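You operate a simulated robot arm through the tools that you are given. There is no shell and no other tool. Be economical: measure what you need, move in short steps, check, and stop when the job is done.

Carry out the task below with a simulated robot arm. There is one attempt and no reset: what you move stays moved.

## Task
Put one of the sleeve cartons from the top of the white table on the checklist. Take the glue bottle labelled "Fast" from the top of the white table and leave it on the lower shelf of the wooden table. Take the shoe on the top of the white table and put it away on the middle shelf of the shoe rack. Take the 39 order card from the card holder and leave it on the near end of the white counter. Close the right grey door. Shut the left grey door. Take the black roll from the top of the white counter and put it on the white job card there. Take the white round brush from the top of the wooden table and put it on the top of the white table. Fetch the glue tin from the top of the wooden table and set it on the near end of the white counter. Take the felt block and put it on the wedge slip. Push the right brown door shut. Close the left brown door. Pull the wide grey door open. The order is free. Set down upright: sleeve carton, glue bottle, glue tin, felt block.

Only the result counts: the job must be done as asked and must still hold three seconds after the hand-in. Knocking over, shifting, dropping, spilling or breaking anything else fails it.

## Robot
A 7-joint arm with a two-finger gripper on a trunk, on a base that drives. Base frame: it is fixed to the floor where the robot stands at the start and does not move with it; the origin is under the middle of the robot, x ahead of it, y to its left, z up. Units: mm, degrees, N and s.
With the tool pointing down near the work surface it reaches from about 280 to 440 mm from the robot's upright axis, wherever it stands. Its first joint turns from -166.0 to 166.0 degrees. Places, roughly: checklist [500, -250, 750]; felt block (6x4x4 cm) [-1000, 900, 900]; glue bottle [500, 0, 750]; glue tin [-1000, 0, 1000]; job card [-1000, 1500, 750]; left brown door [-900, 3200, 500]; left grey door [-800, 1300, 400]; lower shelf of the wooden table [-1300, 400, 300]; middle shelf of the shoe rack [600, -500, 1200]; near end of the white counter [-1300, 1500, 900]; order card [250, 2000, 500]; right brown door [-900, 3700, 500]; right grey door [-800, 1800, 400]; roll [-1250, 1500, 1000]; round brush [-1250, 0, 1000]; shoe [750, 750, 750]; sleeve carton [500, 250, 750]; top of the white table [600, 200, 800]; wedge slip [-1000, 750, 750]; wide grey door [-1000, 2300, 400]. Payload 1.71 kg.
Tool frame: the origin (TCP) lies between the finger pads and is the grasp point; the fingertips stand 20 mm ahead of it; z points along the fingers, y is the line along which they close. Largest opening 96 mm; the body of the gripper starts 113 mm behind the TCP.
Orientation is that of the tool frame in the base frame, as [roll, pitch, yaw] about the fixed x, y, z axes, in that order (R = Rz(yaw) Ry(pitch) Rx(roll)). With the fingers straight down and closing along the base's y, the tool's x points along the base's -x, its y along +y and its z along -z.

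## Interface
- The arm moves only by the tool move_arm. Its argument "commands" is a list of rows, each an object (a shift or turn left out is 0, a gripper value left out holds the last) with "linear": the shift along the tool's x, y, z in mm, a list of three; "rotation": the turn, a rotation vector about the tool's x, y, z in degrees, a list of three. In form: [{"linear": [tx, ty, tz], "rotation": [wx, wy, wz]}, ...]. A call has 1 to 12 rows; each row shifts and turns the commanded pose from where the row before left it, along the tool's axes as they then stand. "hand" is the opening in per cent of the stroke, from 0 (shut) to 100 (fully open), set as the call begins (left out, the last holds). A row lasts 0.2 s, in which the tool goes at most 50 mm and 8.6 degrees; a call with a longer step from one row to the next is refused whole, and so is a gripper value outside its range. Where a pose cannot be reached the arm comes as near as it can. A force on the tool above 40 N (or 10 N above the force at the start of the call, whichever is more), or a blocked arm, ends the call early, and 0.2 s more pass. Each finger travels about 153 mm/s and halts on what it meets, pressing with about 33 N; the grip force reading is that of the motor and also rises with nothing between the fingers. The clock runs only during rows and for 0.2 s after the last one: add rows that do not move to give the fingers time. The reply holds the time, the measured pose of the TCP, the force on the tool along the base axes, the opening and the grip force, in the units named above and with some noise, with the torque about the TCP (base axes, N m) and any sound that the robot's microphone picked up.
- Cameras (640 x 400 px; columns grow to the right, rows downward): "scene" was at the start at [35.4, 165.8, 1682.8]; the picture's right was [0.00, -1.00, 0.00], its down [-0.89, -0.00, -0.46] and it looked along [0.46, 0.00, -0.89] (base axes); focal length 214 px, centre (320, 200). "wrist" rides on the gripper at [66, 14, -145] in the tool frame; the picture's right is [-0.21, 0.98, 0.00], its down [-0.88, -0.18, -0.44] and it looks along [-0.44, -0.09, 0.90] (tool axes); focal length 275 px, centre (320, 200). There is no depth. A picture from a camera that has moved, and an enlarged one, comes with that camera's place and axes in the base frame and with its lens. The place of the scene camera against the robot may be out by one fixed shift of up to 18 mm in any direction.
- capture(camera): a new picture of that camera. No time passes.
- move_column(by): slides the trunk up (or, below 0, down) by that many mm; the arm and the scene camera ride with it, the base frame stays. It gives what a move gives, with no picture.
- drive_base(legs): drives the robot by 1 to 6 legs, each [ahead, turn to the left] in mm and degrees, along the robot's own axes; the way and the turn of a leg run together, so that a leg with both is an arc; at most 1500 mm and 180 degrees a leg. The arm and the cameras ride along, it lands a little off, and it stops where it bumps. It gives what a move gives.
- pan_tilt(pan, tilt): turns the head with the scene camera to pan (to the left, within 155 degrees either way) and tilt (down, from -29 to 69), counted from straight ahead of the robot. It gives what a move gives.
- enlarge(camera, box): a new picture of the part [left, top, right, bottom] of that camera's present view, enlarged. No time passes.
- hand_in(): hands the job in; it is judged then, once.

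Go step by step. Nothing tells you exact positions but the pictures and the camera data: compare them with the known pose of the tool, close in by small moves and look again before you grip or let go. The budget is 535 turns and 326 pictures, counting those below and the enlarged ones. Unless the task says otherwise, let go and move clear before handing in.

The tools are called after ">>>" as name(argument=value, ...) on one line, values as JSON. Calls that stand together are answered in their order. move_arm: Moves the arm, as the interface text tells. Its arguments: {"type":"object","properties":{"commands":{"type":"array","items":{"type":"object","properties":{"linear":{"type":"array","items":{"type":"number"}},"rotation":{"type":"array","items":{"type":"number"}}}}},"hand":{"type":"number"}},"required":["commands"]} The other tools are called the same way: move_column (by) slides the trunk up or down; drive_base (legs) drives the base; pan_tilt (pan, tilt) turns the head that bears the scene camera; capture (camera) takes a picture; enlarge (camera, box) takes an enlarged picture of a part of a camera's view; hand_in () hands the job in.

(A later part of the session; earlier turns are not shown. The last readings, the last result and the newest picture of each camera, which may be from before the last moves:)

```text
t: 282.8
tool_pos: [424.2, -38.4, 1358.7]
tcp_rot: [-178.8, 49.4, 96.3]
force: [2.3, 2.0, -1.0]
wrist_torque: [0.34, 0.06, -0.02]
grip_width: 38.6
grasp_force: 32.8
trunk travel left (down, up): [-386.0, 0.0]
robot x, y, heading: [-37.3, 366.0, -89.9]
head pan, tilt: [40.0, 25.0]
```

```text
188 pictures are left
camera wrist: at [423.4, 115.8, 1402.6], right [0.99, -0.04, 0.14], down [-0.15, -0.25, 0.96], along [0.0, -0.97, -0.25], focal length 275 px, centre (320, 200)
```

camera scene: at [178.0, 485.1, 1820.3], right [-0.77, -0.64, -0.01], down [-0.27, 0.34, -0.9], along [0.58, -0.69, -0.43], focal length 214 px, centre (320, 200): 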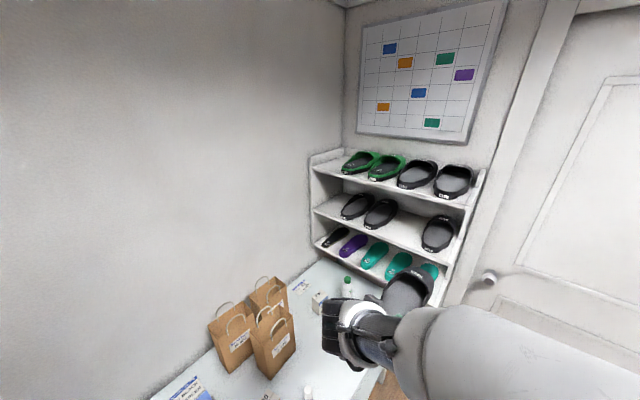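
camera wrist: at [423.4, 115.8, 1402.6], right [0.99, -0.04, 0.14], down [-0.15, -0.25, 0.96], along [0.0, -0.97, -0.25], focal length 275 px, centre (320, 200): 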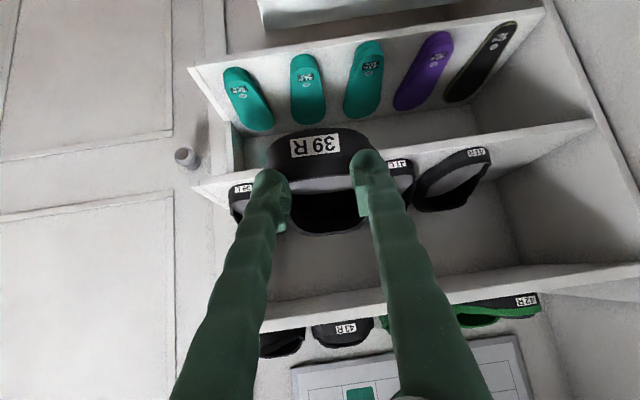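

Aligned with the gap. Continue driving in.

>>> drive_base(legs=[[200, 0]])

>>> capture(camera="wrist")

>>> capture(camera="scene")

```text
t: 284.5
tool_pos: [427.5, -257.2, 1351.5]
tcp_rot: [-179.0, 48.6, 96.5]
force: [0.0, -0.7, -2.6]
wrist_torque: [0.43, 0.01, 0.0]
grip_width: 38.6
grasp_force: 33.0
trunk travel left (down, up): [-386.0, 0.0]
robot x, y, heading: [-39.4, 164.6, -89.7]
head pan, tilt: [40.0, 25.0]
```

```text
187 pictures are left
camera wrist: at [425.9, -103.2, 1398.1], right [0.99, -0.04, 0.14], down [-0.15, -0.26, 0.95], along [0.0, -0.96, -0.26], focal length 275 px, centre (320, 200)
```

wrist: 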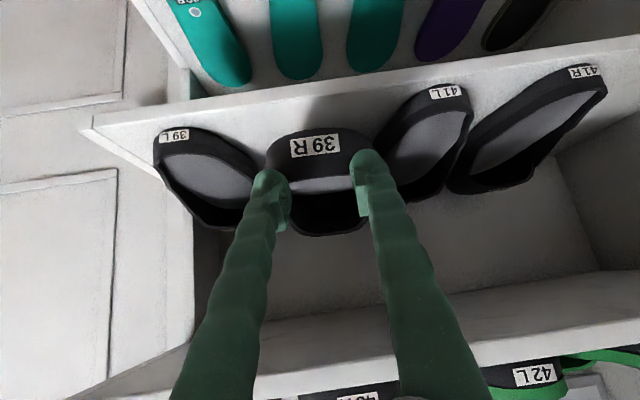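

```text
186 pictures are left
camera scene: at [179.0, 180.9, 1820.8], right [-0.76, -0.65, 0.01], down [-0.27, 0.31, -0.91], along [0.59, -0.69, -0.42], focal length 214 px, centre (320, 200)
```

scene: 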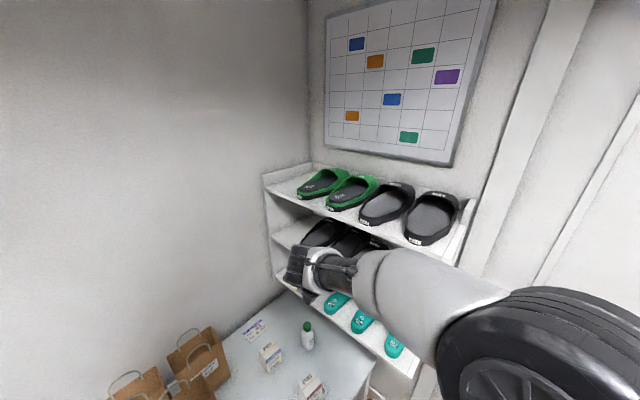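

>>> drive_base(legs=[[125, 0]])

>>> move_arm(commands=[{"linear": [0, 0, 0]}, {"linear": [0, 0, 0]}])

>>> capture(camera="wrist")

```text
t: 285.7
tool_pos: [431.0, -341.0, 1352.7]
tcp_rot: [-179.4, 48.4, 96.6]
force: [0.7, 0.7, 0.0]
wrist_torque: [0.02, 0.05, -0.02]
grip_width: 0.3
grasp_force: 29.0
trunk travel left (down, up): [-386.0, 0.0]
robot x, y, heading: [-39.0, 68.7, -89.5]
head pan, tilt: [40.0, 25.0]
stopped in leg 1: the force on the tool passed its limit at 70 N (the readings are from after the stop); the commanded pose is now the measured one
```

```text
t: 286.5
tool_pos: [430.2, -357.7, 1348.2]
tcp_rot: [-179.6, 47.8, 96.3]
force: [-0.8, 1.8, 0.0]
wrist_torque: [-0.1, -0.01, -0.01]
grip_width: 0.3
grasp_force: 29.3
trunk travel left (down, up): [-386.0, 0.0]
robot x, y, heading: [-36.2, 67.4, -89.5]
head pan, tilt: [40.0, 25.0]
stopped in row 2: the arm was blocked; the commanded pose is now the measured one
```

```text
185 pictures are left
camera wrist: at [428.0, -204.8, 1396.5], right [0.99, -0.04, 0.15], down [-0.15, -0.28, 0.95], along [0.01, -0.96, -0.28], focal length 275 px, centre (320, 200)
```

wrist: 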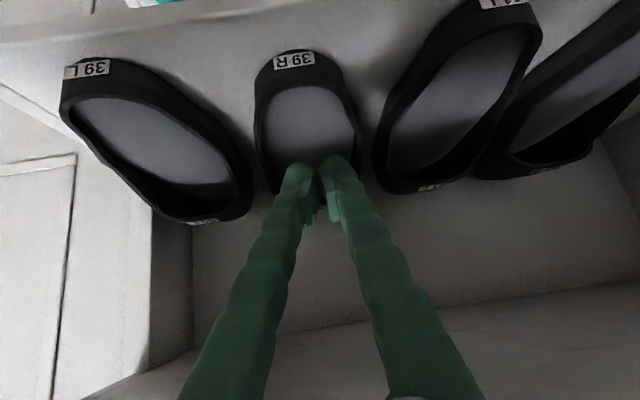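

The shoe came free and landed in its slot on the middle shelf. The arm touched something; check surroundings before retreating.

>>> capture(camera="scene")

>>> enlarge(camera="wrist", box=[40, 20, 640, 240])

```text
184 pictures are left
camera scene: at [179.4, 43.0, 1820.5], right [-0.76, -0.65, -0.01], down [-0.28, 0.33, -0.9], along [0.59, -0.68, -0.43], focal length 214 px, centre (320, 200)
```

scene: 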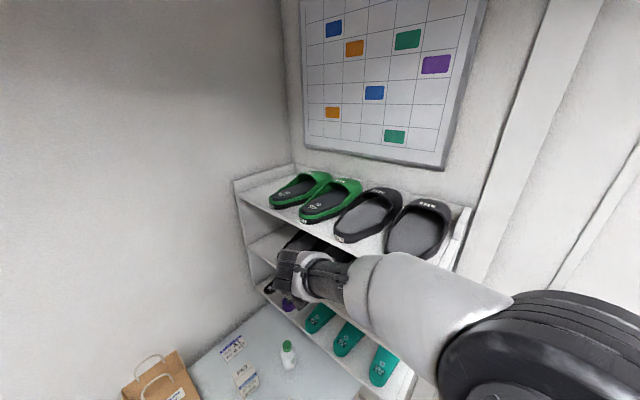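

```text
1.07 times, centred on (340, 130) of wrist (not enlarged: the box is as wide or as high as the picture)
camera zoom: at [428.0, -204.8, 1396.5], right [0.99, -0.04, 0.15], down [-0.15, -0.28, 0.95], along [0.01, -0.96, -0.28], focal length 294 px, centre (299, 275)
```

zoom: 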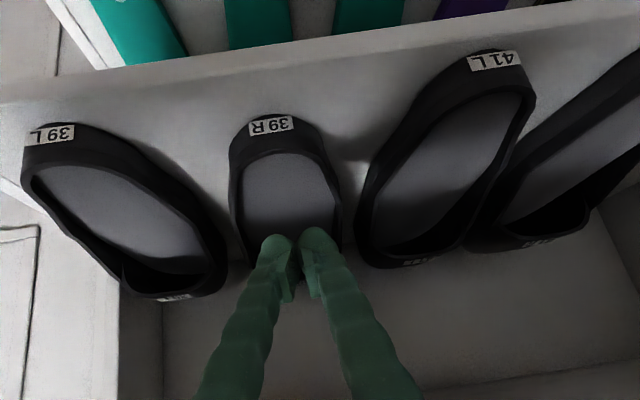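

Everything looks in place. Back straight out.

>>> drive_base(legs=[[-200, 0]])

>>> capture(camera="wrist")

>>> enlarge(camera="scene", box=[220, 140, 480, 340])

```text
t: 288.1
tool_pos: [427.3, -160.0, 1345.0]
tcp_rot: [-179.5, 47.6, 96.2]
force: [-0.5, 0.0, -0.4]
wrist_torque: [0.04, -0.02, 0.06]
grip_width: 0.0
grasp_force: 29.6
trunk travel left (down, up): [-386.0, 0.0]
robot x, y, heading: [-41.7, 269.9, -89.4]
head pan, tilt: [40.0, 25.0]
```

```text
182 pictures are left
camera wrist: at [425.8, -8.2, 1394.1], right [0.99, -0.04, 0.15], down [-0.15, -0.28, 0.95], along [0.0, -0.96, -0.28], focal length 275 px, centre (320, 200)
```

wrist: 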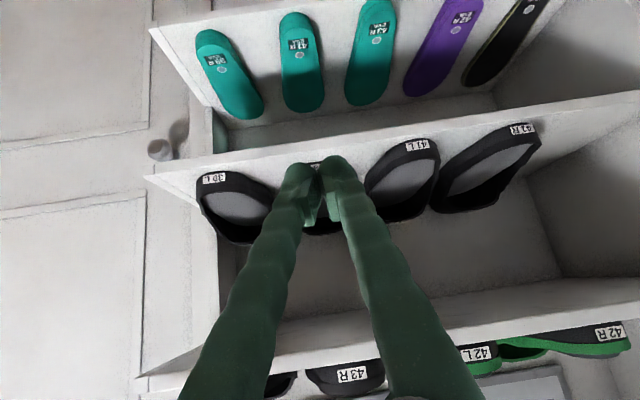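

```text
2.00 times, centred on (350, 240) of scene
camera zoom: at [177.5, 286.7, 1820.9], right [-0.76, -0.65, 0.01], down [-0.27, 0.31, -0.91], along [0.59, -0.69, -0.42], focal length 429 px, centre (260, 120)
```

zoom: 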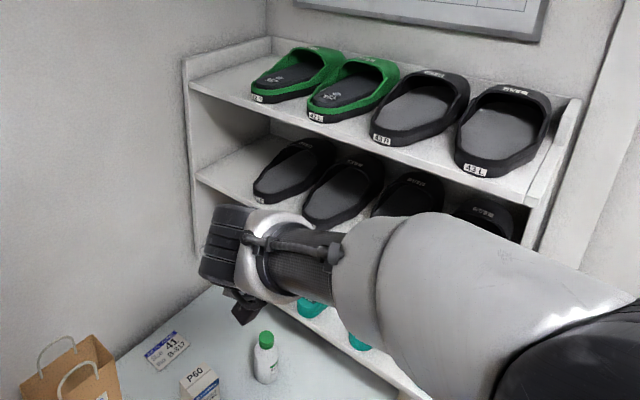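

The shoe sits in its slot and the rest is untouched. Next: the order card. Turn around and go up the corridor.

>>> drive_base(legs=[[-230, 0], [0, -90], [0, -90]])

>>> move_column(by=-250)

>>> pan_tilt(pan=-10, tilt=25)

>>> capture(camera="scene")

```text
t: 299.1
tool_pos: [-511.0, 939.4, 1340.9]
tcp_rot: [-179.6, 47.0, -83.7]
force: [-0.4, 0.0, 1.0]
wrist_torque: [0.0, 0.02, 0.01]
grip_width: 0.1
grasp_force: 29.7
trunk travel left (down, up): [-386.0, 0.0]
robot x, y, heading: [-51.2, 497.7, 90.8]
head pan, tilt: [40.0, 25.0]
```

```text
t: 301.6
tool_pos: [-510.9, 919.4, 1098.9]
tcp_rot: [-179.5, 48.1, -83.7]
force: [-0.2, -0.9, 0.3]
wrist_torque: [-0.01, -0.04, 0.01]
grip_width: 0.0
grasp_force: 29.6
trunk travel left (down, up): [-136.0, 250.0]
robot x, y, heading: [-53.8, 499.8, 90.8]
head pan, tilt: [40.0, 25.0]
```

```text
t: 302.8
tool_pos: [-511.4, 919.2, 1099.7]
tcp_rot: [-179.5, 48.0, -83.6]
force: [-0.1, 0.1, -0.3]
wrist_torque: [-0.03, -0.01, 0.0]
grip_width: 0.0
grasp_force: 29.7
trunk travel left (down, up): [-136.0, 250.0]
robot x, y, heading: [-55.1, 498.2, 90.8]
head pan, tilt: [-10.0, 25.0]
```

```text
180 pictures are left
camera scene: at [-188.0, 563.8, 1571.0], right [0.99, -0.16, 0.0], down [-0.07, -0.43, -0.9], along [0.14, 0.89, -0.44], focal length 214 px, centre (320, 200)
```

scene: 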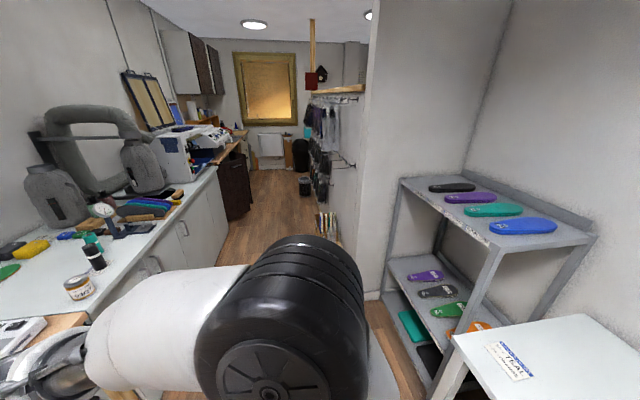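

>>> drive_base(legs=[[650, 3]])

>>> pan_tilt(pan=-30, tilt=35)

>>> capture(camera="scene")

```text
t: 306.6
tool_pos: [-562.0, 1530.5, 1100.1]
tcp_rot: [-179.5, 48.0, -80.3]
force: [-0.3, -0.8, 0.0]
wrist_torque: [-0.02, 0.01, -0.03]
grip_width: 0.1
grasp_force: 29.2
trunk travel left (down, up): [-136.0, 250.0]
robot x, y, heading: [-79.8, 1138.2, 94.2]
head pan, tilt: [-10.0, 25.0]
```

```text
t: 307.4
tool_pos: [-560.4, 1513.4, 1105.8]
tcp_rot: [-179.5, 48.9, -80.2]
force: [0.1, 0.1, -0.6]
wrist_torque: [-0.01, 0.02, -0.01]
grip_width: 0.0
grasp_force: 29.6
trunk travel left (down, up): [-136.0, 250.0]
robot x, y, heading: [-78.0, 1137.7, 94.3]
head pan, tilt: [-30.0, 35.0]
```

```text
179 pictures are left
camera scene: at [-189.6, 1181.7, 1555.4], right [0.9, -0.43, 0.01], down [-0.25, -0.53, -0.81], along [0.36, 0.73, -0.59], focal length 214 px, centre (320, 200)
```

scene: 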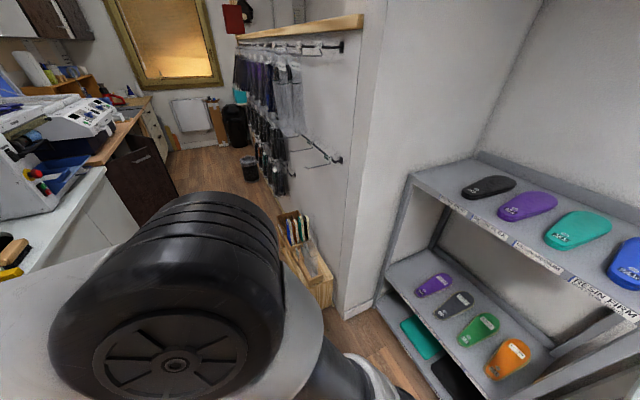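

>>> enlarge(camera="scene", box=[260, 195, 350, 310])

```text
3.48 times, centred on (305, 252) of scene
camera zoom: at [-189.6, 1181.7, 1555.4], right [0.9, -0.43, 0.01], down [-0.25, -0.53, -0.81], along [0.36, 0.73, -0.59], focal length 746 px, centre (372, 17)
```

zoom: 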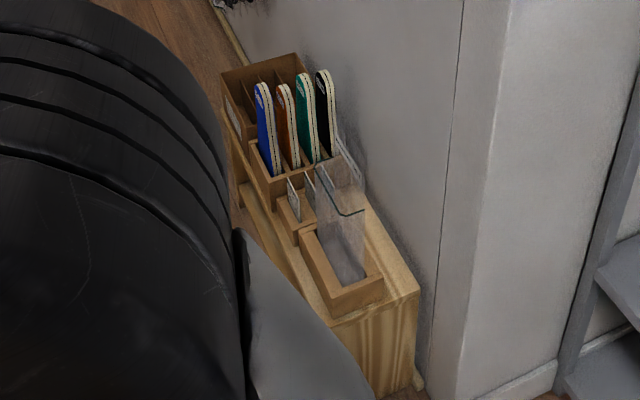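

The holder stands at ≈(160,2067). First bring the arm to the front with the tool near-vertical.

>>> move_arm(commands=[{"linear": [0, -40, 0], "rotation": [0, 7.6, 0]}, {"linear": [0, -40, 0], "rotation": [0, 7.6, 0]}, {"linear": [0, -40, 0], "rotation": [0, 7.6, 0]}, {"linear": [0, -40, 0], "rotation": [0, 7.6, 0]}, {"linear": [0, -40, 0], "rotation": [0, 7.6, 0]}, {"linear": [0, -45, 0]}, {"linear": [0, -45, 0]}, {"linear": [0, -45, 0]}, {"linear": [0, -45, 0]}, {"linear": [0, -45, 0]}], hand=100)

>>> drive_base(legs=[[0, 6], [700, 0]])

>>> capture(camera="scene")

```text
t: 309.6
tool_pos: [-173.4, 1565.9, 1110.3]
tcp_rot: [-179.0, 11.3, -80.8]
force: [-1.4, -0.5, -0.3]
wrist_torque: [0.09, -0.14, -0.03]
grip_width: 96.3
grasp_force: 0.1
trunk travel left (down, up): [-136.0, 250.0]
robot x, y, heading: [-77.8, 1133.7, 94.0]
head pan, tilt: [-30.0, 35.0]
stopped in row 10: the arm was blocked; the commanded pose is now the measured one
```

```text
t: 310.3
tool_pos: [-172.6, 1537.9, 1125.3]
tcp_rot: [-178.8, 13.9, -80.4]
force: [0.3, -0.8, -0.2]
wrist_torque: [0.09, 0.05, 0.04]
grip_width: 95.8
grasp_force: 0.0
trunk travel left (down, up): [-136.0, 250.0]
robot x, y, heading: [-79.7, 1133.9, 94.8]
head pan, tilt: [-30.0, 35.0]
stopped in leg 1: the robot was blocked; the commanded pose is now the measured one
```

```text
177 pictures are left
camera scene: at [-186.9, 1174.7, 1555.8], right [0.9, -0.43, 0.01], down [-0.25, -0.53, -0.81], along [0.35, 0.73, -0.58], focal length 214 px, centre (320, 200)
```

scene: 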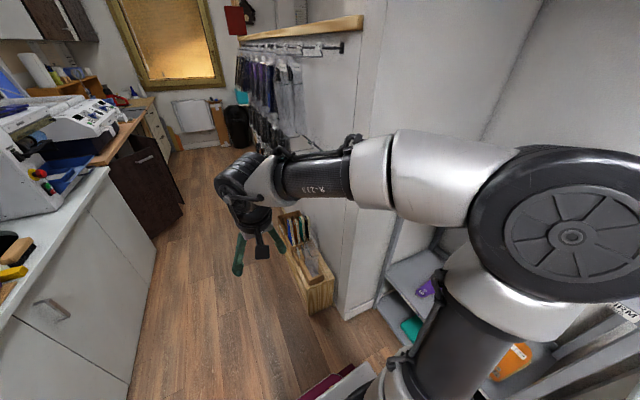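

The elbow met the wall on the right. Shift the arm a little left, move the base away from the wall, and continue.

>>> move_arm(commands=[{"linear": [0, 40, 0]}, {"linear": [0, 40, 0]}])

>>> drive_base(legs=[[0, 15], [500, 0]])

>>> pan_tilt(pan=-60, tilt=35)

>>> capture(camera="scene")

```text
t: 310.9
tool_pos: [-255.2, 1526.4, 1120.1]
tcp_rot: [-178.5, 13.4, -80.2]
force: [0.6, -0.4, 0.3]
wrist_torque: [0.09, -0.01, -0.03]
grip_width: 95.9
grasp_force: 0.1
trunk travel left (down, up): [-136.0, 250.0]
robot x, y, heading: [-80.5, 1137.0, 94.7]
head pan, tilt: [-30.0, 35.0]
```

```text
t: 315.0
tool_pos: [-516.1, 1942.7, 1119.5]
tcp_rot: [-178.6, 13.3, -65.5]
force: [0.3, 0.1, -0.1]
wrist_torque: [-0.06, 0.02, 0.05]
grip_width: 96.2
grasp_force: 0.0
trunk travel left (down, up): [-136.0, 250.0]
robot x, y, heading: [-246.8, 1609.9, 109.1]
head pan, tilt: [-30.0, 35.0]
```

```text
t: 316.0
tool_pos: [-510.4, 1927.4, 1127.7]
tcp_rot: [-178.3, 14.3, -65.5]
force: [-0.9, 0.9, 0.2]
wrist_torque: [0.04, 0.05, -0.01]
grip_width: 95.9
grasp_force: 0.1
trunk travel left (down, up): [-136.0, 250.0]
robot x, y, heading: [-247.3, 1607.5, 109.0]
head pan, tilt: [-60.0, 35.0]
```

```text
176 pictures are left
camera scene: at [-320.9, 1602.0, 1556.0], right [0.76, -0.65, 0.01], down [-0.37, -0.45, -0.81], along [0.54, 0.61, -0.58], focal length 214 px, centre (320, 200)
```

scene: 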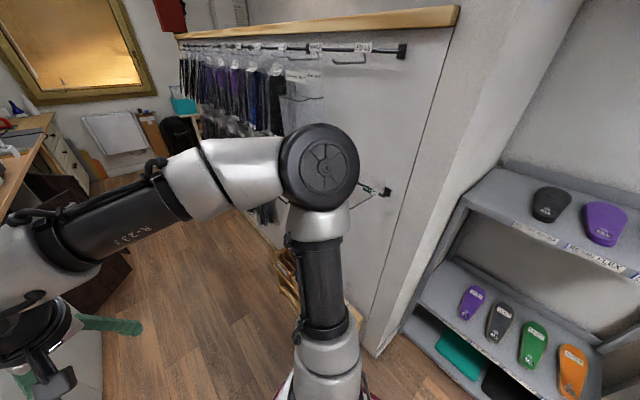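

I'll approach the holder diagonally from the south side, heading ≈50°.

>>> drive_base(legs=[[0, -59], [90, 0]])

>>> pan_tilt(pan=-10, tilt=60)

>>> capture(camera="scene")

>>> capture(camera="wrist")

```text
t: 318.5
tool_pos: [-270.4, 1992.5, 1138.2]
tcp_rot: [-178.2, 16.3, -103.3]
force: [-0.4, -2.3, -0.1]
wrist_torque: [0.09, -0.02, -0.03]
grip_width: 95.8
grasp_force: 0.0
trunk travel left (down, up): [-136.0, 250.0]
robot x, y, heading: [-256.5, 1612.6, 77.8]
head pan, tilt: [-60.0, 35.0]
stopped in leg 1: the robot was blocked; the commanded pose is now the measured one
```

```text
t: 319.7
tool_pos: [-271.5, 1996.8, 1136.9]
tcp_rot: [-178.2, 16.1, -103.2]
force: [0.1, -0.4, -0.1]
wrist_torque: [0.02, -0.02, 0.01]
grip_width: 96.0
grasp_force: 0.1
trunk travel left (down, up): [-136.0, 250.0]
robot x, y, heading: [-258.4, 1617.2, 77.8]
head pan, tilt: [-10.0, 60.0]
```

```text
175 pictures are left
camera scene: at [-388.2, 1685.6, 1521.4], right [0.92, -0.38, 0.0], down [-0.33, -0.81, -0.49], along [0.19, 0.45, -0.87], focal length 214 px, centre (320, 200)
```

scene: 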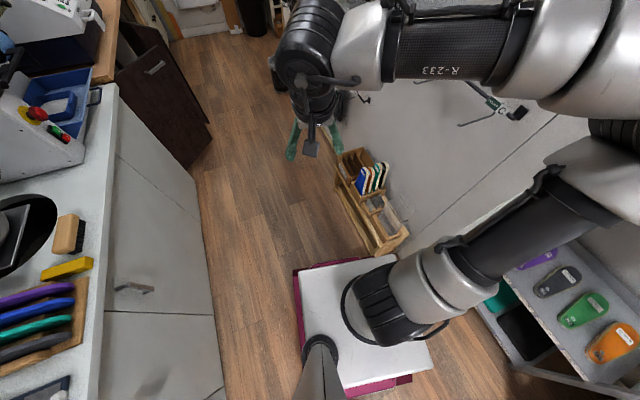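

```text
174 pictures are left
camera wrist: at [-313.6, 1899.6, 1258.2], right [-0.91, 0.42, 0.03], down [0.33, 0.66, 0.68], along [0.27, 0.62, -0.74], focal length 275 px, centre (320, 200)
```

wrist: 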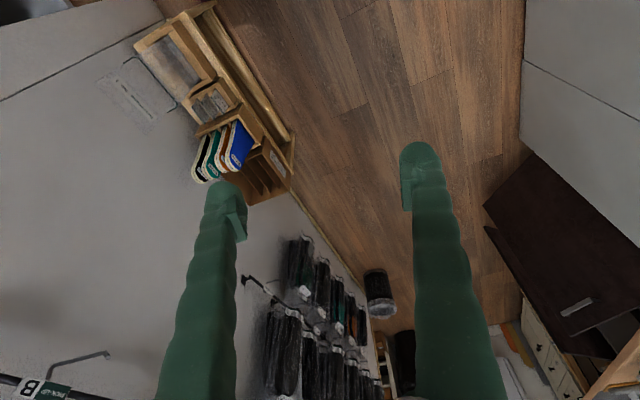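

The elbow grazes the wall side here. Better: go to (−420, 2060), turn to face the wall there, then approach straight.

>>> drive_base(legs=[[0, 32], [475, 0], [0, -110]])

>>> pan_tilt(pan=-10, tilt=45)

>>> capture(camera="scene")

>>> capture(camera="wrist")

```text
t: 329.9
tool_pos: [-52.0, 2171.4, 1137.1]
tcp_rot: [-178.1, 16.2, -178.4]
force: [-0.6, -0.4, 0.2]
wrist_torque: [-0.01, 0.04, 0.02]
grip_width: 96.3
grasp_force: 0.1
trunk travel left (down, up): [-136.0, 250.0]
robot x, y, heading: [-418.1, 2070.1, 1.9]
head pan, tilt: [-10.0, 60.0]
```

```text
t: 330.6
tool_pos: [-67.7, 2172.0, 1142.5]
tcp_rot: [-178.2, 17.1, -178.4]
force: [0.3, 0.5, -0.3]
wrist_torque: [0.01, 0.01, 0.02]
grip_width: 96.1
grasp_force: 0.0
trunk travel left (down, up): [-136.0, 250.0]
robot x, y, heading: [-416.6, 2068.5, 2.4]
head pan, tilt: [-10.0, 45.0]
```

```text
173 pictures are left
camera scene: at [-373.9, 2222.3, 1540.5], right [-0.13, -0.99, 0.0], down [-0.71, 0.09, -0.69], along [0.69, -0.09, -0.72], focal length 214 px, centre (320, 200)
```

scene: 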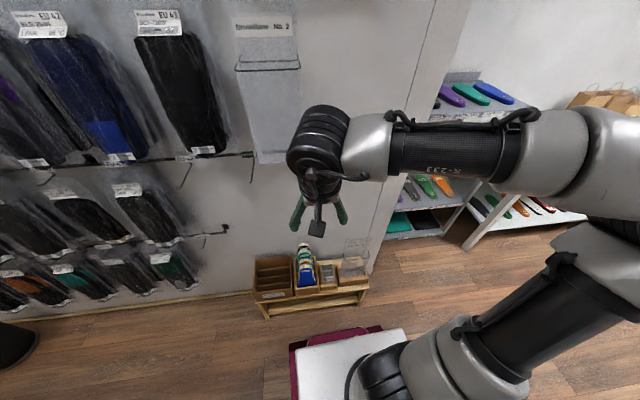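

```text
172 pictures are left
camera wrist: at [-174.4, 2187.9, 1261.7], right [0.18, 0.98, 0.03], down [0.71, -0.15, 0.69], along [0.68, -0.1, -0.72], focal length 275 px, centre (320, 200)
```

wrist: 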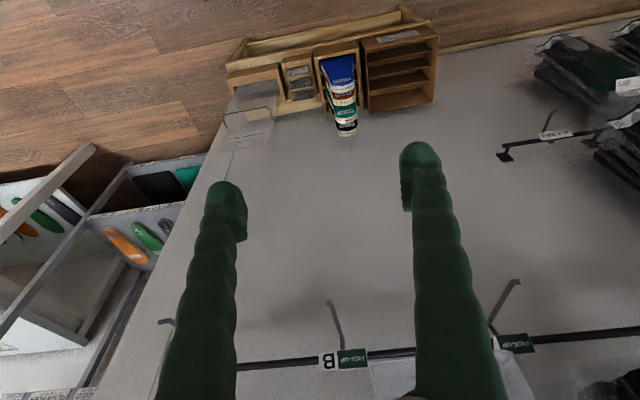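

>>> enlarge(camera="wrist", box=[210, 0, 450, 140])

>>> enlarge(camera="scene", box=[240, 230, 390, 320])

```text
2.67 times, centred on (330, 70) of wrist
camera zoom: at [-174.4, 2187.9, 1261.7], right [0.18, 0.98, 0.03], down [0.71, -0.15, 0.69], along [0.68, -0.1, -0.72], focal length 734 px, centre (293, 547)
```

zoom: 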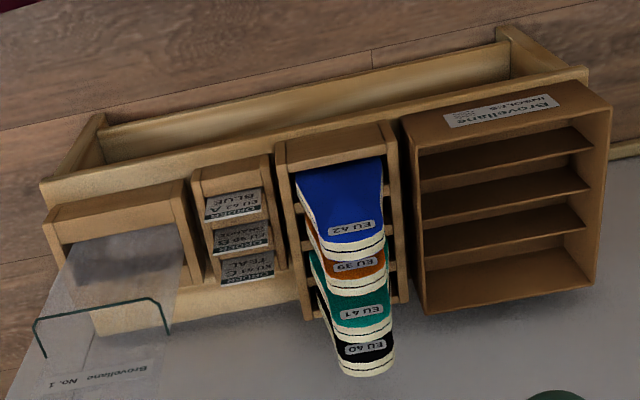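

```text
4.27 times, centred on (315, 275) of scene
camera zoom: at [-373.9, 2222.3, 1540.5], right [-0.13, -0.99, 0.0], down [-0.71, 0.09, -0.69], along [0.69, -0.09, -0.72], focal length 915 px, centre (341, -120)
```

zoom: 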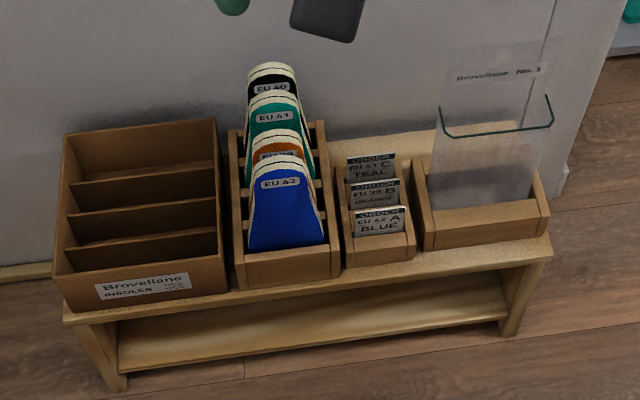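

Middle card "B EU 39 ORANGE" is the one, at ≈(147,2093,380). Lower the arm for a closer look.

>>> move_column(by=-136)

>>> move_arm(commands=[{"linear": [10, -40, 35]}, {"linear": [10, -40, 35]}, {"linear": [12, 0, 46]}, {"linear": [12, 0, 46]}, {"linear": [12, 0, 46]}, {"linear": [12, 0, 46]}, {"linear": [12, 0, 46]}, {"linear": [12, 0, 46]}])

>>> capture(camera="wrist")

```text
t: 332.3
tool_pos: [-68.6, 2171.1, 1007.7]
tcp_rot: [-178.2, 17.2, -178.4]
force: [0.3, -0.3, -0.5]
wrist_torque: [0.04, 0.01, -0.04]
grip_width: 96.1
grasp_force: 0.1
trunk travel left (down, up): [0.0, 386.0]
robot x, y, heading: [-417.5, 2064.0, 2.3]
head pan, tilt: [-10.0, 45.0]
```

```text
refused: row 1 steps farther than a row can; nothing moved
```

```text
169 pictures are left
camera wrist: at [-175.2, 2187.8, 1126.5], right [0.18, 0.98, 0.03], down [0.71, -0.15, 0.69], along [0.68, -0.1, -0.72], focal length 275 px, centre (320, 200)
```

wrist: 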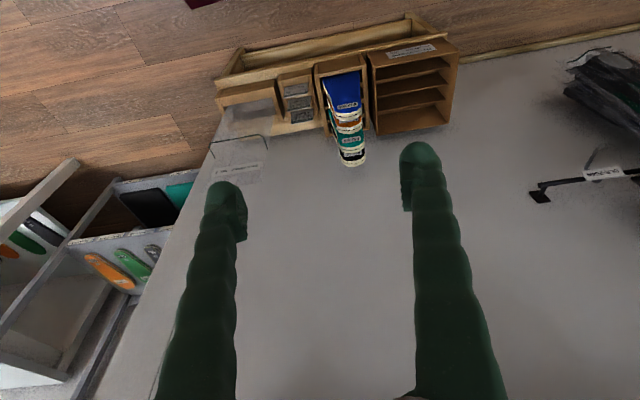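

>>> move_arm(commands=[{"linear": [10, -35, 30]}, {"linear": [10, -35, 30]}, {"linear": [12, -5, 46]}, {"linear": [12, 0, 46]}, {"linear": [12, 0, 46]}, {"linear": [12, 0, 46]}, {"linear": [12, 0, 46]}, {"linear": [12, 0, 46]}])

>>> capture(camera="wrist")

```text
t: 334.3
tool_pos: [-18.1, 2124.1, 691.2]
tcp_rot: [178.6, 21.1, -176.4]
force: [-0.7, -0.5, 0.3]
wrist_torque: [0.02, -0.02, 0.01]
grip_width: 95.8
grasp_force: 0.0
out of reach, approached as far as the arm can: row 6, 7
trunk travel left (down, up): [0.0, 386.0]
robot x, y, heading: [-416.1, 2068.5, 2.3]
head pan, tilt: [-10.0, 45.0]
stopped in row 8: the arm was blocked; the commanded pose is now the measured one
```

```text
168 pictures are left
camera wrist: at [-133.1, 2128.2, 804.7], right [0.12, 0.99, 0.1], down [0.67, -0.16, 0.73], along [0.73, -0.02, -0.68], focal length 275 px, centre (320, 200)
```

wrist: 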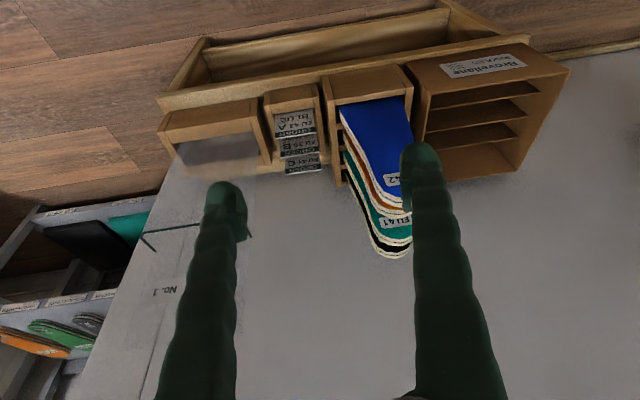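

Cards A/B/C stand at x≈92/123/156, y≈2100, tops ≈455. I'll pinch card B by its faces: turn the tool vertical and yaw it 90° (camera toward −y).

>>> move_arm(commands=[{"rotation": [0, 7, 0]}, {"rotation": [0, 7, 0]}, {"rotation": [0, 7, 0]}, {"rotation": [0, 0, -8]}, {"rotation": [0, 0, -8]}, {"rotation": [0, 0, -8]}, {"rotation": [0, 0, -8]}, {"rotation": [0, 0, -8]}])

>>> move_arm(commands=[{"rotation": [0, 0, -8]}, {"rotation": [0, 0, -8]}, {"rotation": [0, 0, -8]}, {"rotation": [0, 0, -8]}, {"rotation": [0, 0, -8]}, {"rotation": [0, 0, -6]}], hand=25)

>>> capture(camera="wrist")

```text
t: 336.1
tool_pos: [-44.6, 2122.2, 673.2]
tcp_rot: [177.9, -0.6, -135.3]
force: [0.0, -0.5, -0.7]
wrist_torque: [-0.01, 0.02, 0.01]
grip_width: 95.8
grasp_force: 0.0
out of reach, approached as far as the arm can: row 2
trunk travel left (down, up): [0.0, 386.0]
robot x, y, heading: [-418.5, 2067.3, 2.0]
head pan, tilt: [-10.0, 45.0]
```

```text
t: 337.5
tool_pos: [-46.6, 2120.6, 673.0]
tcp_rot: [177.9, 1.1, -89.3]
force: [-0.1, 0.0, 0.4]
wrist_torque: [-0.01, -0.03, 0.05]
grip_width: 23.9
grasp_force: 0.1
trunk travel left (down, up): [0.0, 386.0]
robot x, y, heading: [-417.2, 2069.8, 2.2]
head pan, tilt: [-10.0, 45.0]
```

```text
167 pictures are left
camera wrist: at [-54.2, 2053.6, 817.2], right [-0.98, 0.19, 0.04], down [0.19, 0.87, 0.45], along [0.05, 0.45, -0.89], focal length 275 px, centre (320, 200)
```

wrist: 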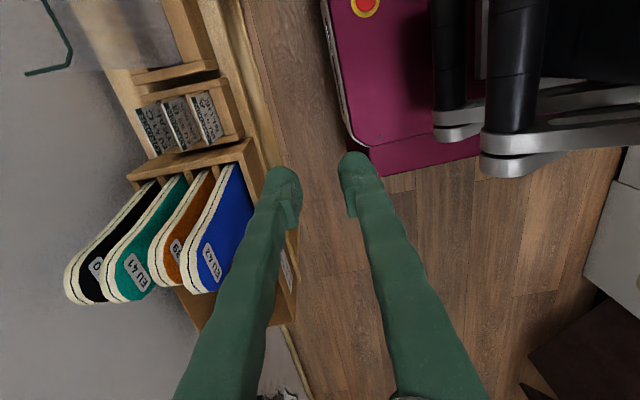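

>>> drive_base(legs=[[140, 0]])

>>> capture(camera="wrist")

```text
t: 338.9
tool_pos: [98.4, 2127.1, 670.2]
tcp_rot: [177.6, 1.1, -89.4]
force: [0.7, 0.1, -0.6]
wrist_torque: [0.0, 0.0, 0.01]
grip_width: 23.8
grasp_force: 0.0
trunk travel left (down, up): [0.0, 386.0]
robot x, y, heading: [-277.1, 2074.0, 2.3]
head pan, tilt: [-10.0, 45.0]
```

```text
166 pictures are left
camera wrist: at [90.6, 2060.4, 814.4], right [-0.98, 0.19, 0.05], down [0.19, 0.87, 0.45], along [0.05, 0.45, -0.89], focal length 275 px, centre (320, 200)
```

wrist: 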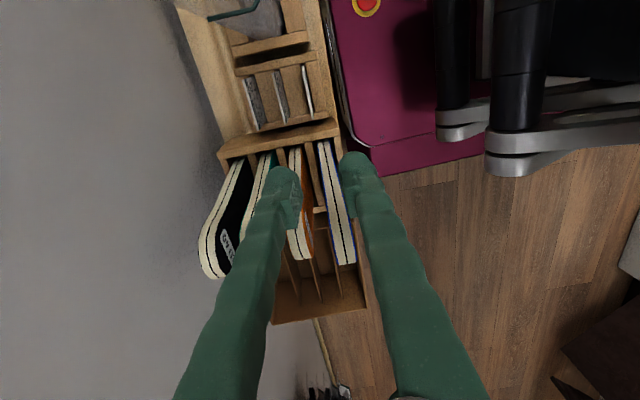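

>>> move_arm(commands=[{"linear": [13, -15, 0], "rotation": [2.4, 0, 0]}, {"linear": [13, -14, 0], "rotation": [0, -1, 0]}, {"linear": [0, 0, 40]}, {"linear": [0, 0, 40]}, {"linear": [0, 0, 40]}, {"linear": [0, 0, 30]}])

>>> capture(camera="wrist")

```text
t: 340.2
tool_pos: [122.5, 2102.6, 525.8]
tcp_rot: [-179.0, 2.4, -89.8]
force: [-0.1, 1.0, 0.2]
wrist_torque: [-0.03, -0.02, -0.01]
grip_width: 23.8
grasp_force: 0.1
trunk travel left (down, up): [0.0, 386.0]
robot x, y, heading: [-280.8, 2074.4, 2.2]
head pan, tilt: [-10.0, 45.0]
```

```text
165 pictures are left
camera wrist: at [105.7, 2031.1, 668.0], right [-0.98, 0.2, -0.01], down [0.17, 0.86, 0.48], along [0.11, 0.47, -0.88], focal length 275 px, centre (320, 200)
```

wrist: 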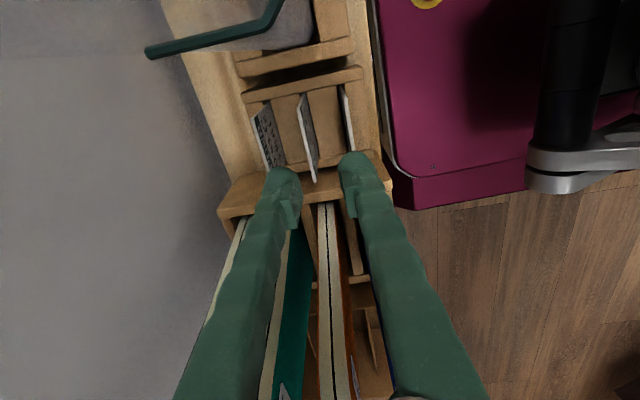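

>>> move_arm(commands=[{"linear": [6, -8.5, 20], "rotation": [0, -2, 0]}, {"linear": [0, 0, 30]}])

>>> capture(camera="wrist")

```text
t: 340.9
tool_pos: [130.5, 2102.9, 475.7]
tcp_rot: [-179.3, 4.1, -89.4]
force: [-0.1, -1.1, 0.5]
wrist_torque: [0.07, 0.02, -0.03]
grip_width: 23.8
grasp_force: 0.1
trunk travel left (down, up): [0.0, 386.0]
robot x, y, heading: [-281.2, 2074.2, 2.5]
head pan, tilt: [-10.0, 45.0]
```

```text
164 pictures are left
camera wrist: at [115.6, 2027.5, 615.1], right [-0.98, 0.2, 0.0], down [0.17, 0.84, 0.51], along [0.1, 0.5, -0.86], focal length 275 px, centre (320, 200)
```

wrist: 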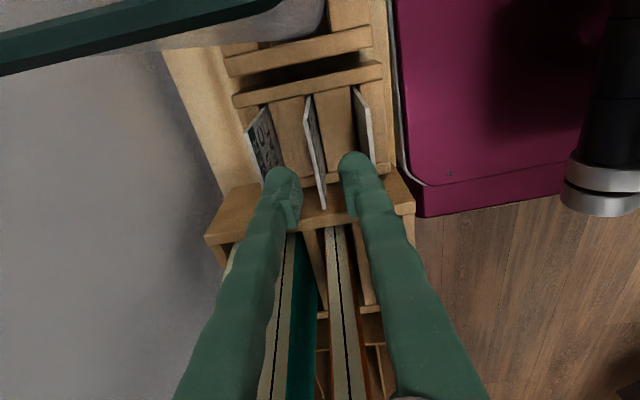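

>>> move_arm(commands=[{"linear": [4, 0, 0], "rotation": [0, 4, 0]}, {"linear": [0, 0, 10]}, {"linear": [0, 0, 8]}])

>>> capture(camera="wrist")

```text
t: 341.7
tool_pos: [150.4, 2075.4, 469.2]
tcp_rot: [-177.6, 0.9, -92.5]
force: [-0.9, -1.2, 8.8]
wrist_torque: [-0.04, -0.15, 0.06]
grip_width: 23.7
grasp_force: 0.1
trunk travel left (down, up): [0.0, 386.0]
robot x, y, heading: [-262.7, 2073.7, -2.4]
head pan, tilt: [-10.0, 45.0]
stopped in row 3: the force on the tool passed its limit at 50 N (the readings are from after the stop); the commanded pose is now the measured one
```

```text
163 pictures are left
camera wrist: at [126.7, 2008.3, 613.0], right [-0.97, 0.25, -0.04], down [0.2, 0.86, 0.47], along [0.15, 0.44, -0.88], focal length 275 px, centre (320, 200)
```

wrist: 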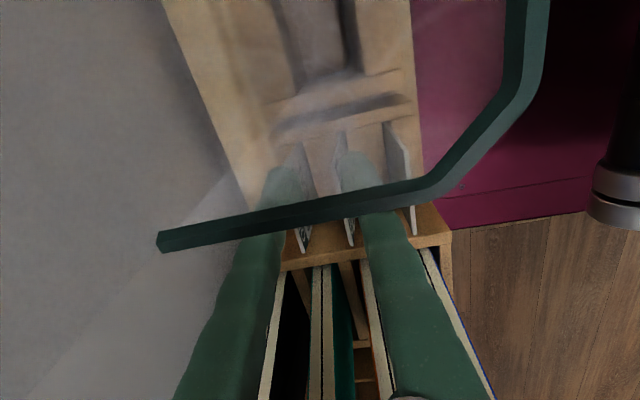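

Something was pressed (a rod of the bag holder beside the camera) and the tool got displaced. Lift straight up at once and re-inspect.

>>> move_arm(commands=[{"linear": [0, 0, -15]}, {"linear": [0, 0, -25]}, {"linear": [0, 0, -40]}, {"linear": [0, 0, -40]}])

>>> capture(camera="wrist")

>>> capture(camera="scene")

```text
t: 342.7
tool_pos: [146.5, 2084.2, 587.4]
tcp_rot: [-178.0, 0.0, -91.9]
force: [-0.4, 0.0, -0.1]
wrist_torque: [-0.05, 0.0, -0.02]
grip_width: 23.8
grasp_force: 0.1
trunk travel left (down, up): [0.0, 386.0]
robot x, y, heading: [-266.6, 2075.8, -1.2]
head pan, tilt: [-10.0, 45.0]
```

```text
162 pictures are left
camera wrist: at [124.4, 2018.9, 731.8], right [-0.97, 0.24, -0.03], down [0.2, 0.87, 0.45], along [0.14, 0.43, -0.89], focal length 275 px, centre (320, 200)
```

wrist: 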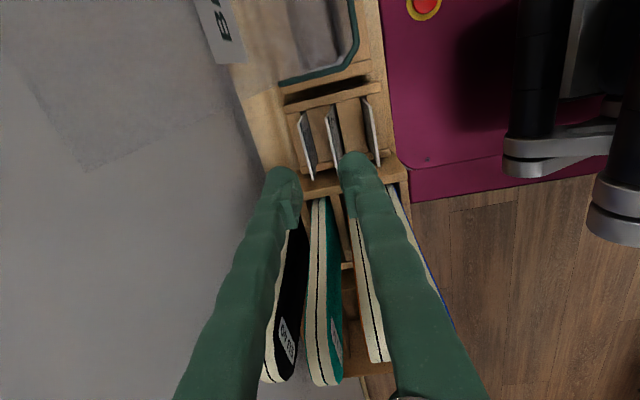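

```text
161 pictures are left
camera scene: at [-213.4, 2225.6, 1405.4], right [-0.2, -0.98, 0.0], down [-0.7, 0.14, -0.7], along [0.68, -0.14, -0.72], focal length 214 px, centre (320, 200)
```

scene: 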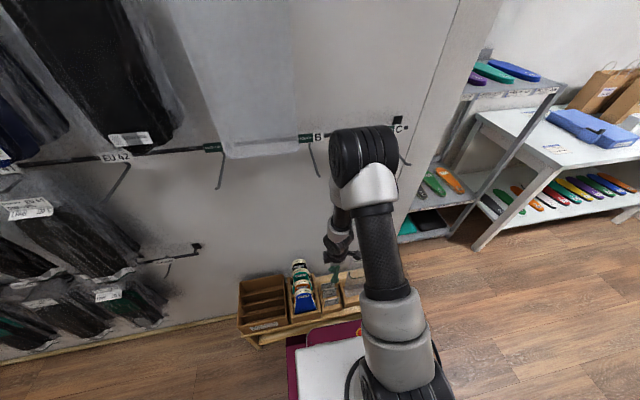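

The cards are intact, but the camera side was fouling the bag's handle and the elbow is near the wall hooks. I'll raise, back off and come in from slightly further south.

>>> move_column(by=220)

>>> drive_base(legs=[[-100, 0], [0, -60], [140, 0], [0, 74]])

>>> pan_tilt(pan=-5, tilt=50)

>>> capture(camera="scene")

>>> capture(camera="wrist")

```text
t: 345.0
tool_pos: [146.1, 2081.4, 806.3]
tcp_rot: [-178.0, 0.1, -92.1]
force: [-0.6, 0.6, 0.6]
wrist_torque: [-0.03, 0.01, 0.02]
grip_width: 24.1
grasp_force: 0.2
trunk travel left (down, up): [-220.0, 166.0]
robot x, y, heading: [-262.9, 2074.4, -1.5]
head pan, tilt: [-10.0, 45.0]
```

```text
t: 351.4
tool_pos: [-41.0, 1669.4, 817.0]
tcp_rot: [-176.7, -0.1, -141.0]
force: [0.3, 0.9, -0.1]
wrist_torque: [-0.03, 0.01, -0.05]
grip_width: 24.2
grasp_force: 0.0
trunk travel left (down, up): [-220.0, 166.0]
robot x, y, heading: [-325.9, 1942.2, -52.9]
head pan, tilt: [-10.0, 45.0]
stopped in leg 4: the robot was blocked; the commanded pose is now the measured one
```

```text
t: 352.1
tool_pos: [-44.4, 1669.5, 816.9]
tcp_rot: [-176.6, -0.2, -141.1]
force: [0.0, 0.5, -1.1]
wrist_torque: [0.01, 0.01, -0.04]
grip_width: 24.0
grasp_force: 0.0
trunk travel left (down, up): [-220.0, 166.0]
robot x, y, heading: [-322.9, 1945.5, -53.1]
head pan, tilt: [-5.0, 50.0]
```

```text
160 pictures are left
camera scene: at [-175.4, 2010.2, 1617.5], right [-0.85, -0.53, 0.0], down [-0.41, 0.66, -0.63], along [0.33, -0.53, -0.78], focal length 214 px, centre (320, 200)
```

scene: 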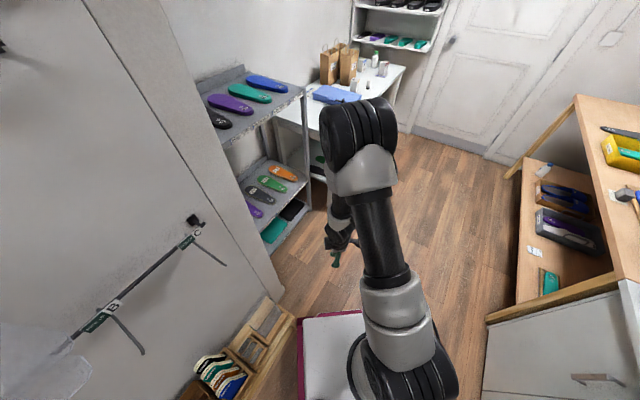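

```text
159 pictures are left
camera wrist: at [-109.4, 1646.8, 961.6], right [-0.45, 0.89, -0.06], down [0.78, 0.43, 0.45], along [0.43, 0.16, -0.89], focal length 275 px, centre (320, 200)
```

wrist: 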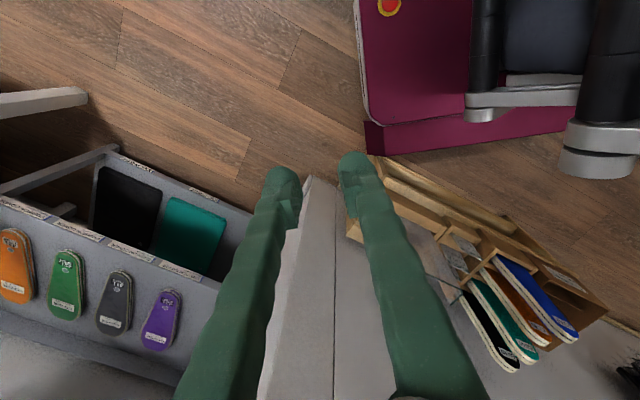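

The base corner touched the bench edge while turning. Back off, then turn with more clearance.

>>> drive_base(legs=[[-70, 0], [0, 65]])

>>> capture(camera="scene")

>>> capture(camera="wrist")

```text
t: 356.5
tool_pos: [1.1, 2140.9, 818.7]
tcp_rot: [-176.6, -0.1, -75.5]
force: [-0.3, 0.4, 1.0]
wrist_torque: [0.01, 0.01, 0.01]
grip_width: 24.0
grasp_force: 0.0
trunk travel left (down, up): [-220.0, 166.0]
robot x, y, heading: [-366.3, 1998.1, 12.9]
head pan, tilt: [-5.0, 50.0]
```

```text
158 pictures are left
camera scene: at [-352.6, 2161.5, 1617.6], right [0.14, -0.99, 0.0], down [-0.77, -0.11, -0.63], along [0.62, 0.08, -0.78], focal length 214 px, centre (320, 200)
```

scene: 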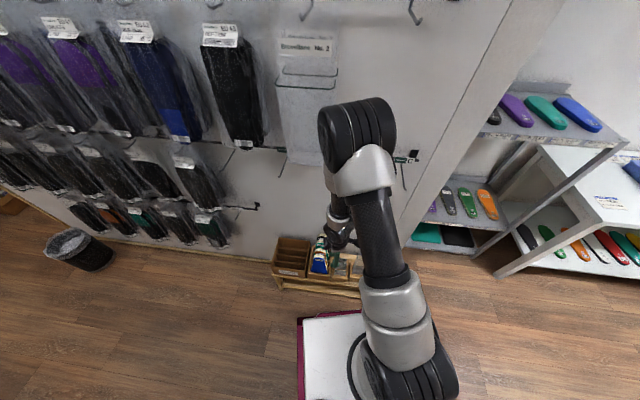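

```text
157 pictures are left
camera wrist: at [-6.4, 2073.3, 961.6], right [-1.0, -0.05, -0.06], down [-0.07, 0.89, 0.45], along [0.03, 0.46, -0.89], focal length 275 px, centre (320, 200)
```

wrist: 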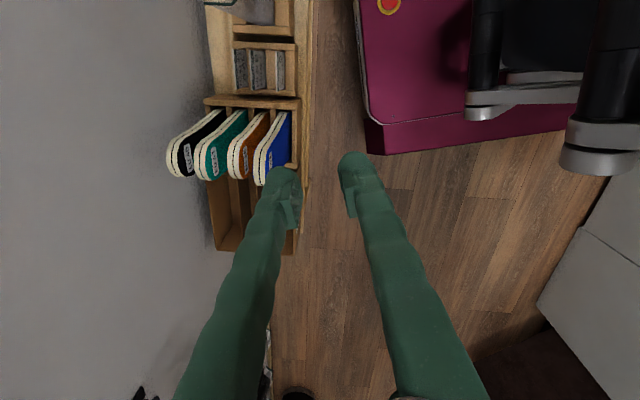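

Cards unmoved (B ≈(125,2094)). Advance 65 mm, fix yaw, and position above card B.

>>> drive_base(legs=[[62, 0]])

>>> move_arm(commands=[{"rotation": [0, 0, 8]}, {"rotation": [0, 0, 8]}, {"rotation": [0, 0, 2], "linear": [20, -20, 0]}, {"linear": [20, -20, 0]}, {"linear": [5, -20, 0]}])

>>> capture(camera="wrist")

>>> capture(camera="scene")

```text
t: 357.5
tool_pos: [37.7, 2151.6, 829.3]
tcp_rot: [-175.0, -0.2, -75.4]
force: [-0.2, 0.0, -0.4]
wrist_torque: [-0.06, -0.04, -0.03]
grip_width: 24.0
grasp_force: 0.0
trunk travel left (down, up): [-220.0, 166.0]
robot x, y, heading: [-303.7, 2007.1, 12.8]
head pan, tilt: [-5.0, 50.0]
```

```text
t: 358.7
tool_pos: [96.2, 2103.1, 834.0]
tcp_rot: [-175.3, 1.5, -93.4]
force: [-1.3, -0.3, 0.2]
wrist_torque: [0.0, -0.05, -0.03]
grip_width: 24.0
grasp_force: 0.0
trunk travel left (down, up): [-220.0, 166.0]
robot x, y, heading: [-303.9, 2011.2, 12.7]
head pan, tilt: [-5.0, 50.0]
```

```text
156 pictures are left
camera wrist: at [66.9, 2035.6, 975.5], right [-0.96, 0.27, -0.07], down [0.2, 0.85, 0.48], along [0.19, 0.45, -0.87], focal length 275 px, centre (320, 200)
```

wrist: 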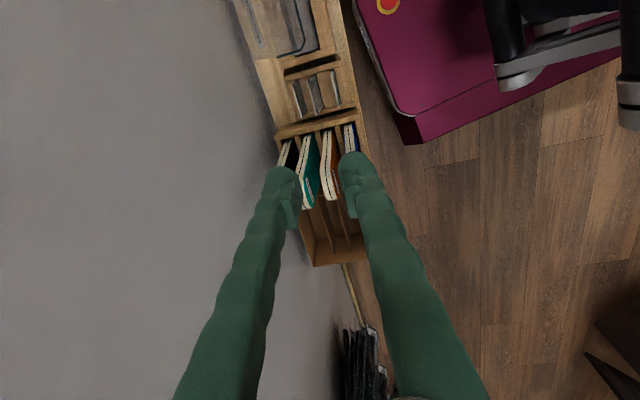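

```text
155 pictures are left
camera scene: at [-294.6, 2174.6, 1617.7], right [0.14, -0.99, 0.0], down [-0.77, -0.11, -0.63], along [0.63, 0.09, -0.78], focal length 214 px, centre (320, 200)
```

scene: 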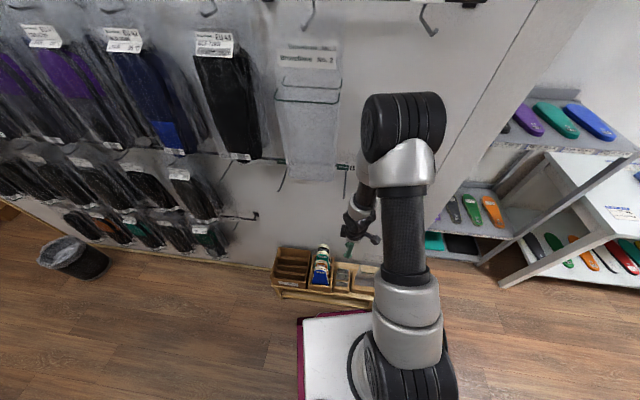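

>>> move_arm(commands=[{"linear": [-4, -15, 0], "rotation": [-4.7, 1.5, 0]}, {"linear": [-4, -15, 0]}, {"linear": [0, 0, 30]}, {"linear": [0, 0, 30]}])

>>> move_column(by=-200)

>>> capture(camera="wrist")

>>> capture(camera="scene")

```text
t: 359.7
tool_pos: [130.3, 2109.4, 772.7]
tcp_rot: [179.8, 0.0, -93.5]
force: [0.1, -0.4, -0.5]
wrist_torque: [0.03, 0.01, 0.01]
grip_width: 23.8
grasp_force: 0.1
trunk travel left (down, up): [-220.0, 166.0]
robot x, y, heading: [-306.7, 2008.3, 12.9]
head pan, tilt: [-5.0, 50.0]
```

```text
t: 361.9
tool_pos: [128.6, 2110.2, 574.1]
tcp_rot: [179.9, 0.0, -93.5]
force: [0.3, -0.6, 0.0]
wrist_torque: [0.03, 0.0, -0.01]
grip_width: 23.8
grasp_force: 0.1
trunk travel left (down, up): [-20.0, 366.0]
robot x, y, heading: [-304.6, 2008.3, 13.0]
head pan, tilt: [-5.0, 50.0]
```

```text
154 pictures are left
camera wrist: at [110.8, 2045.9, 718.5], right [-0.96, 0.26, 0.0], down [0.24, 0.86, 0.44], along [0.12, 0.43, -0.9], focal length 275 px, centre (320, 200)
```

wrist: 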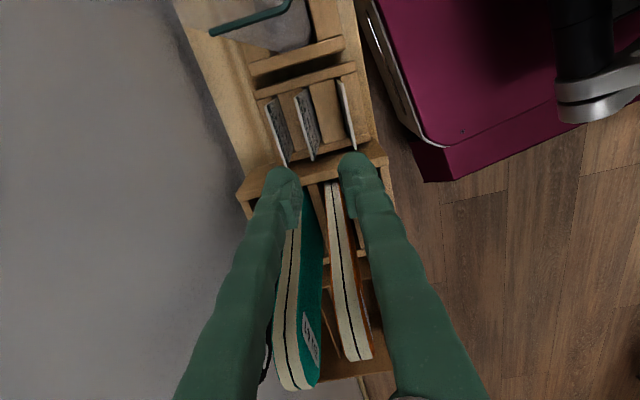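

```text
153 pictures are left
camera scene: at [-295.4, 2174.5, 1417.4], right [0.14, -0.99, 0.0], down [-0.77, -0.11, -0.63], along [0.62, 0.08, -0.78], focal length 214 px, centre (320, 200)
```

scene: 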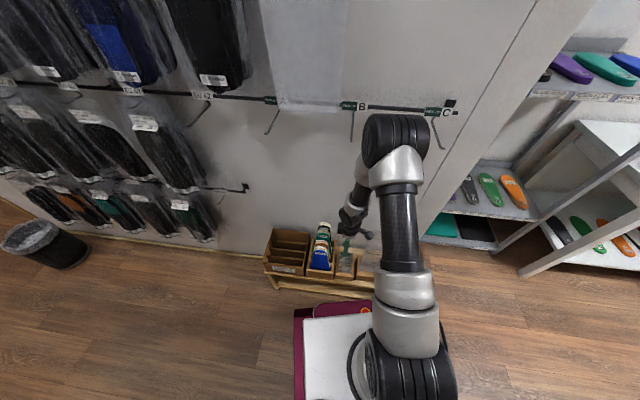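

>>> enlarge(camera="wrist", box=[230, 50, 390, 190])

```text
2.86 times, centred on (310, 120) of wrist
camera zoom: at [110.8, 2045.9, 718.5], right [-0.96, 0.26, 0.0], down [0.24, 0.86, 0.44], along [0.12, 0.43, -0.9], focal length 786 px, centre (349, 429)
```

zoom: 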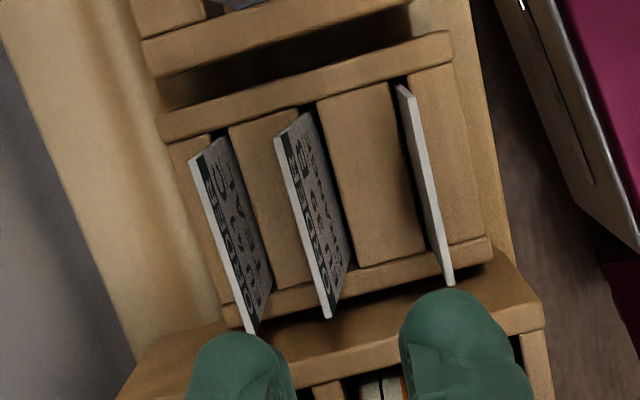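

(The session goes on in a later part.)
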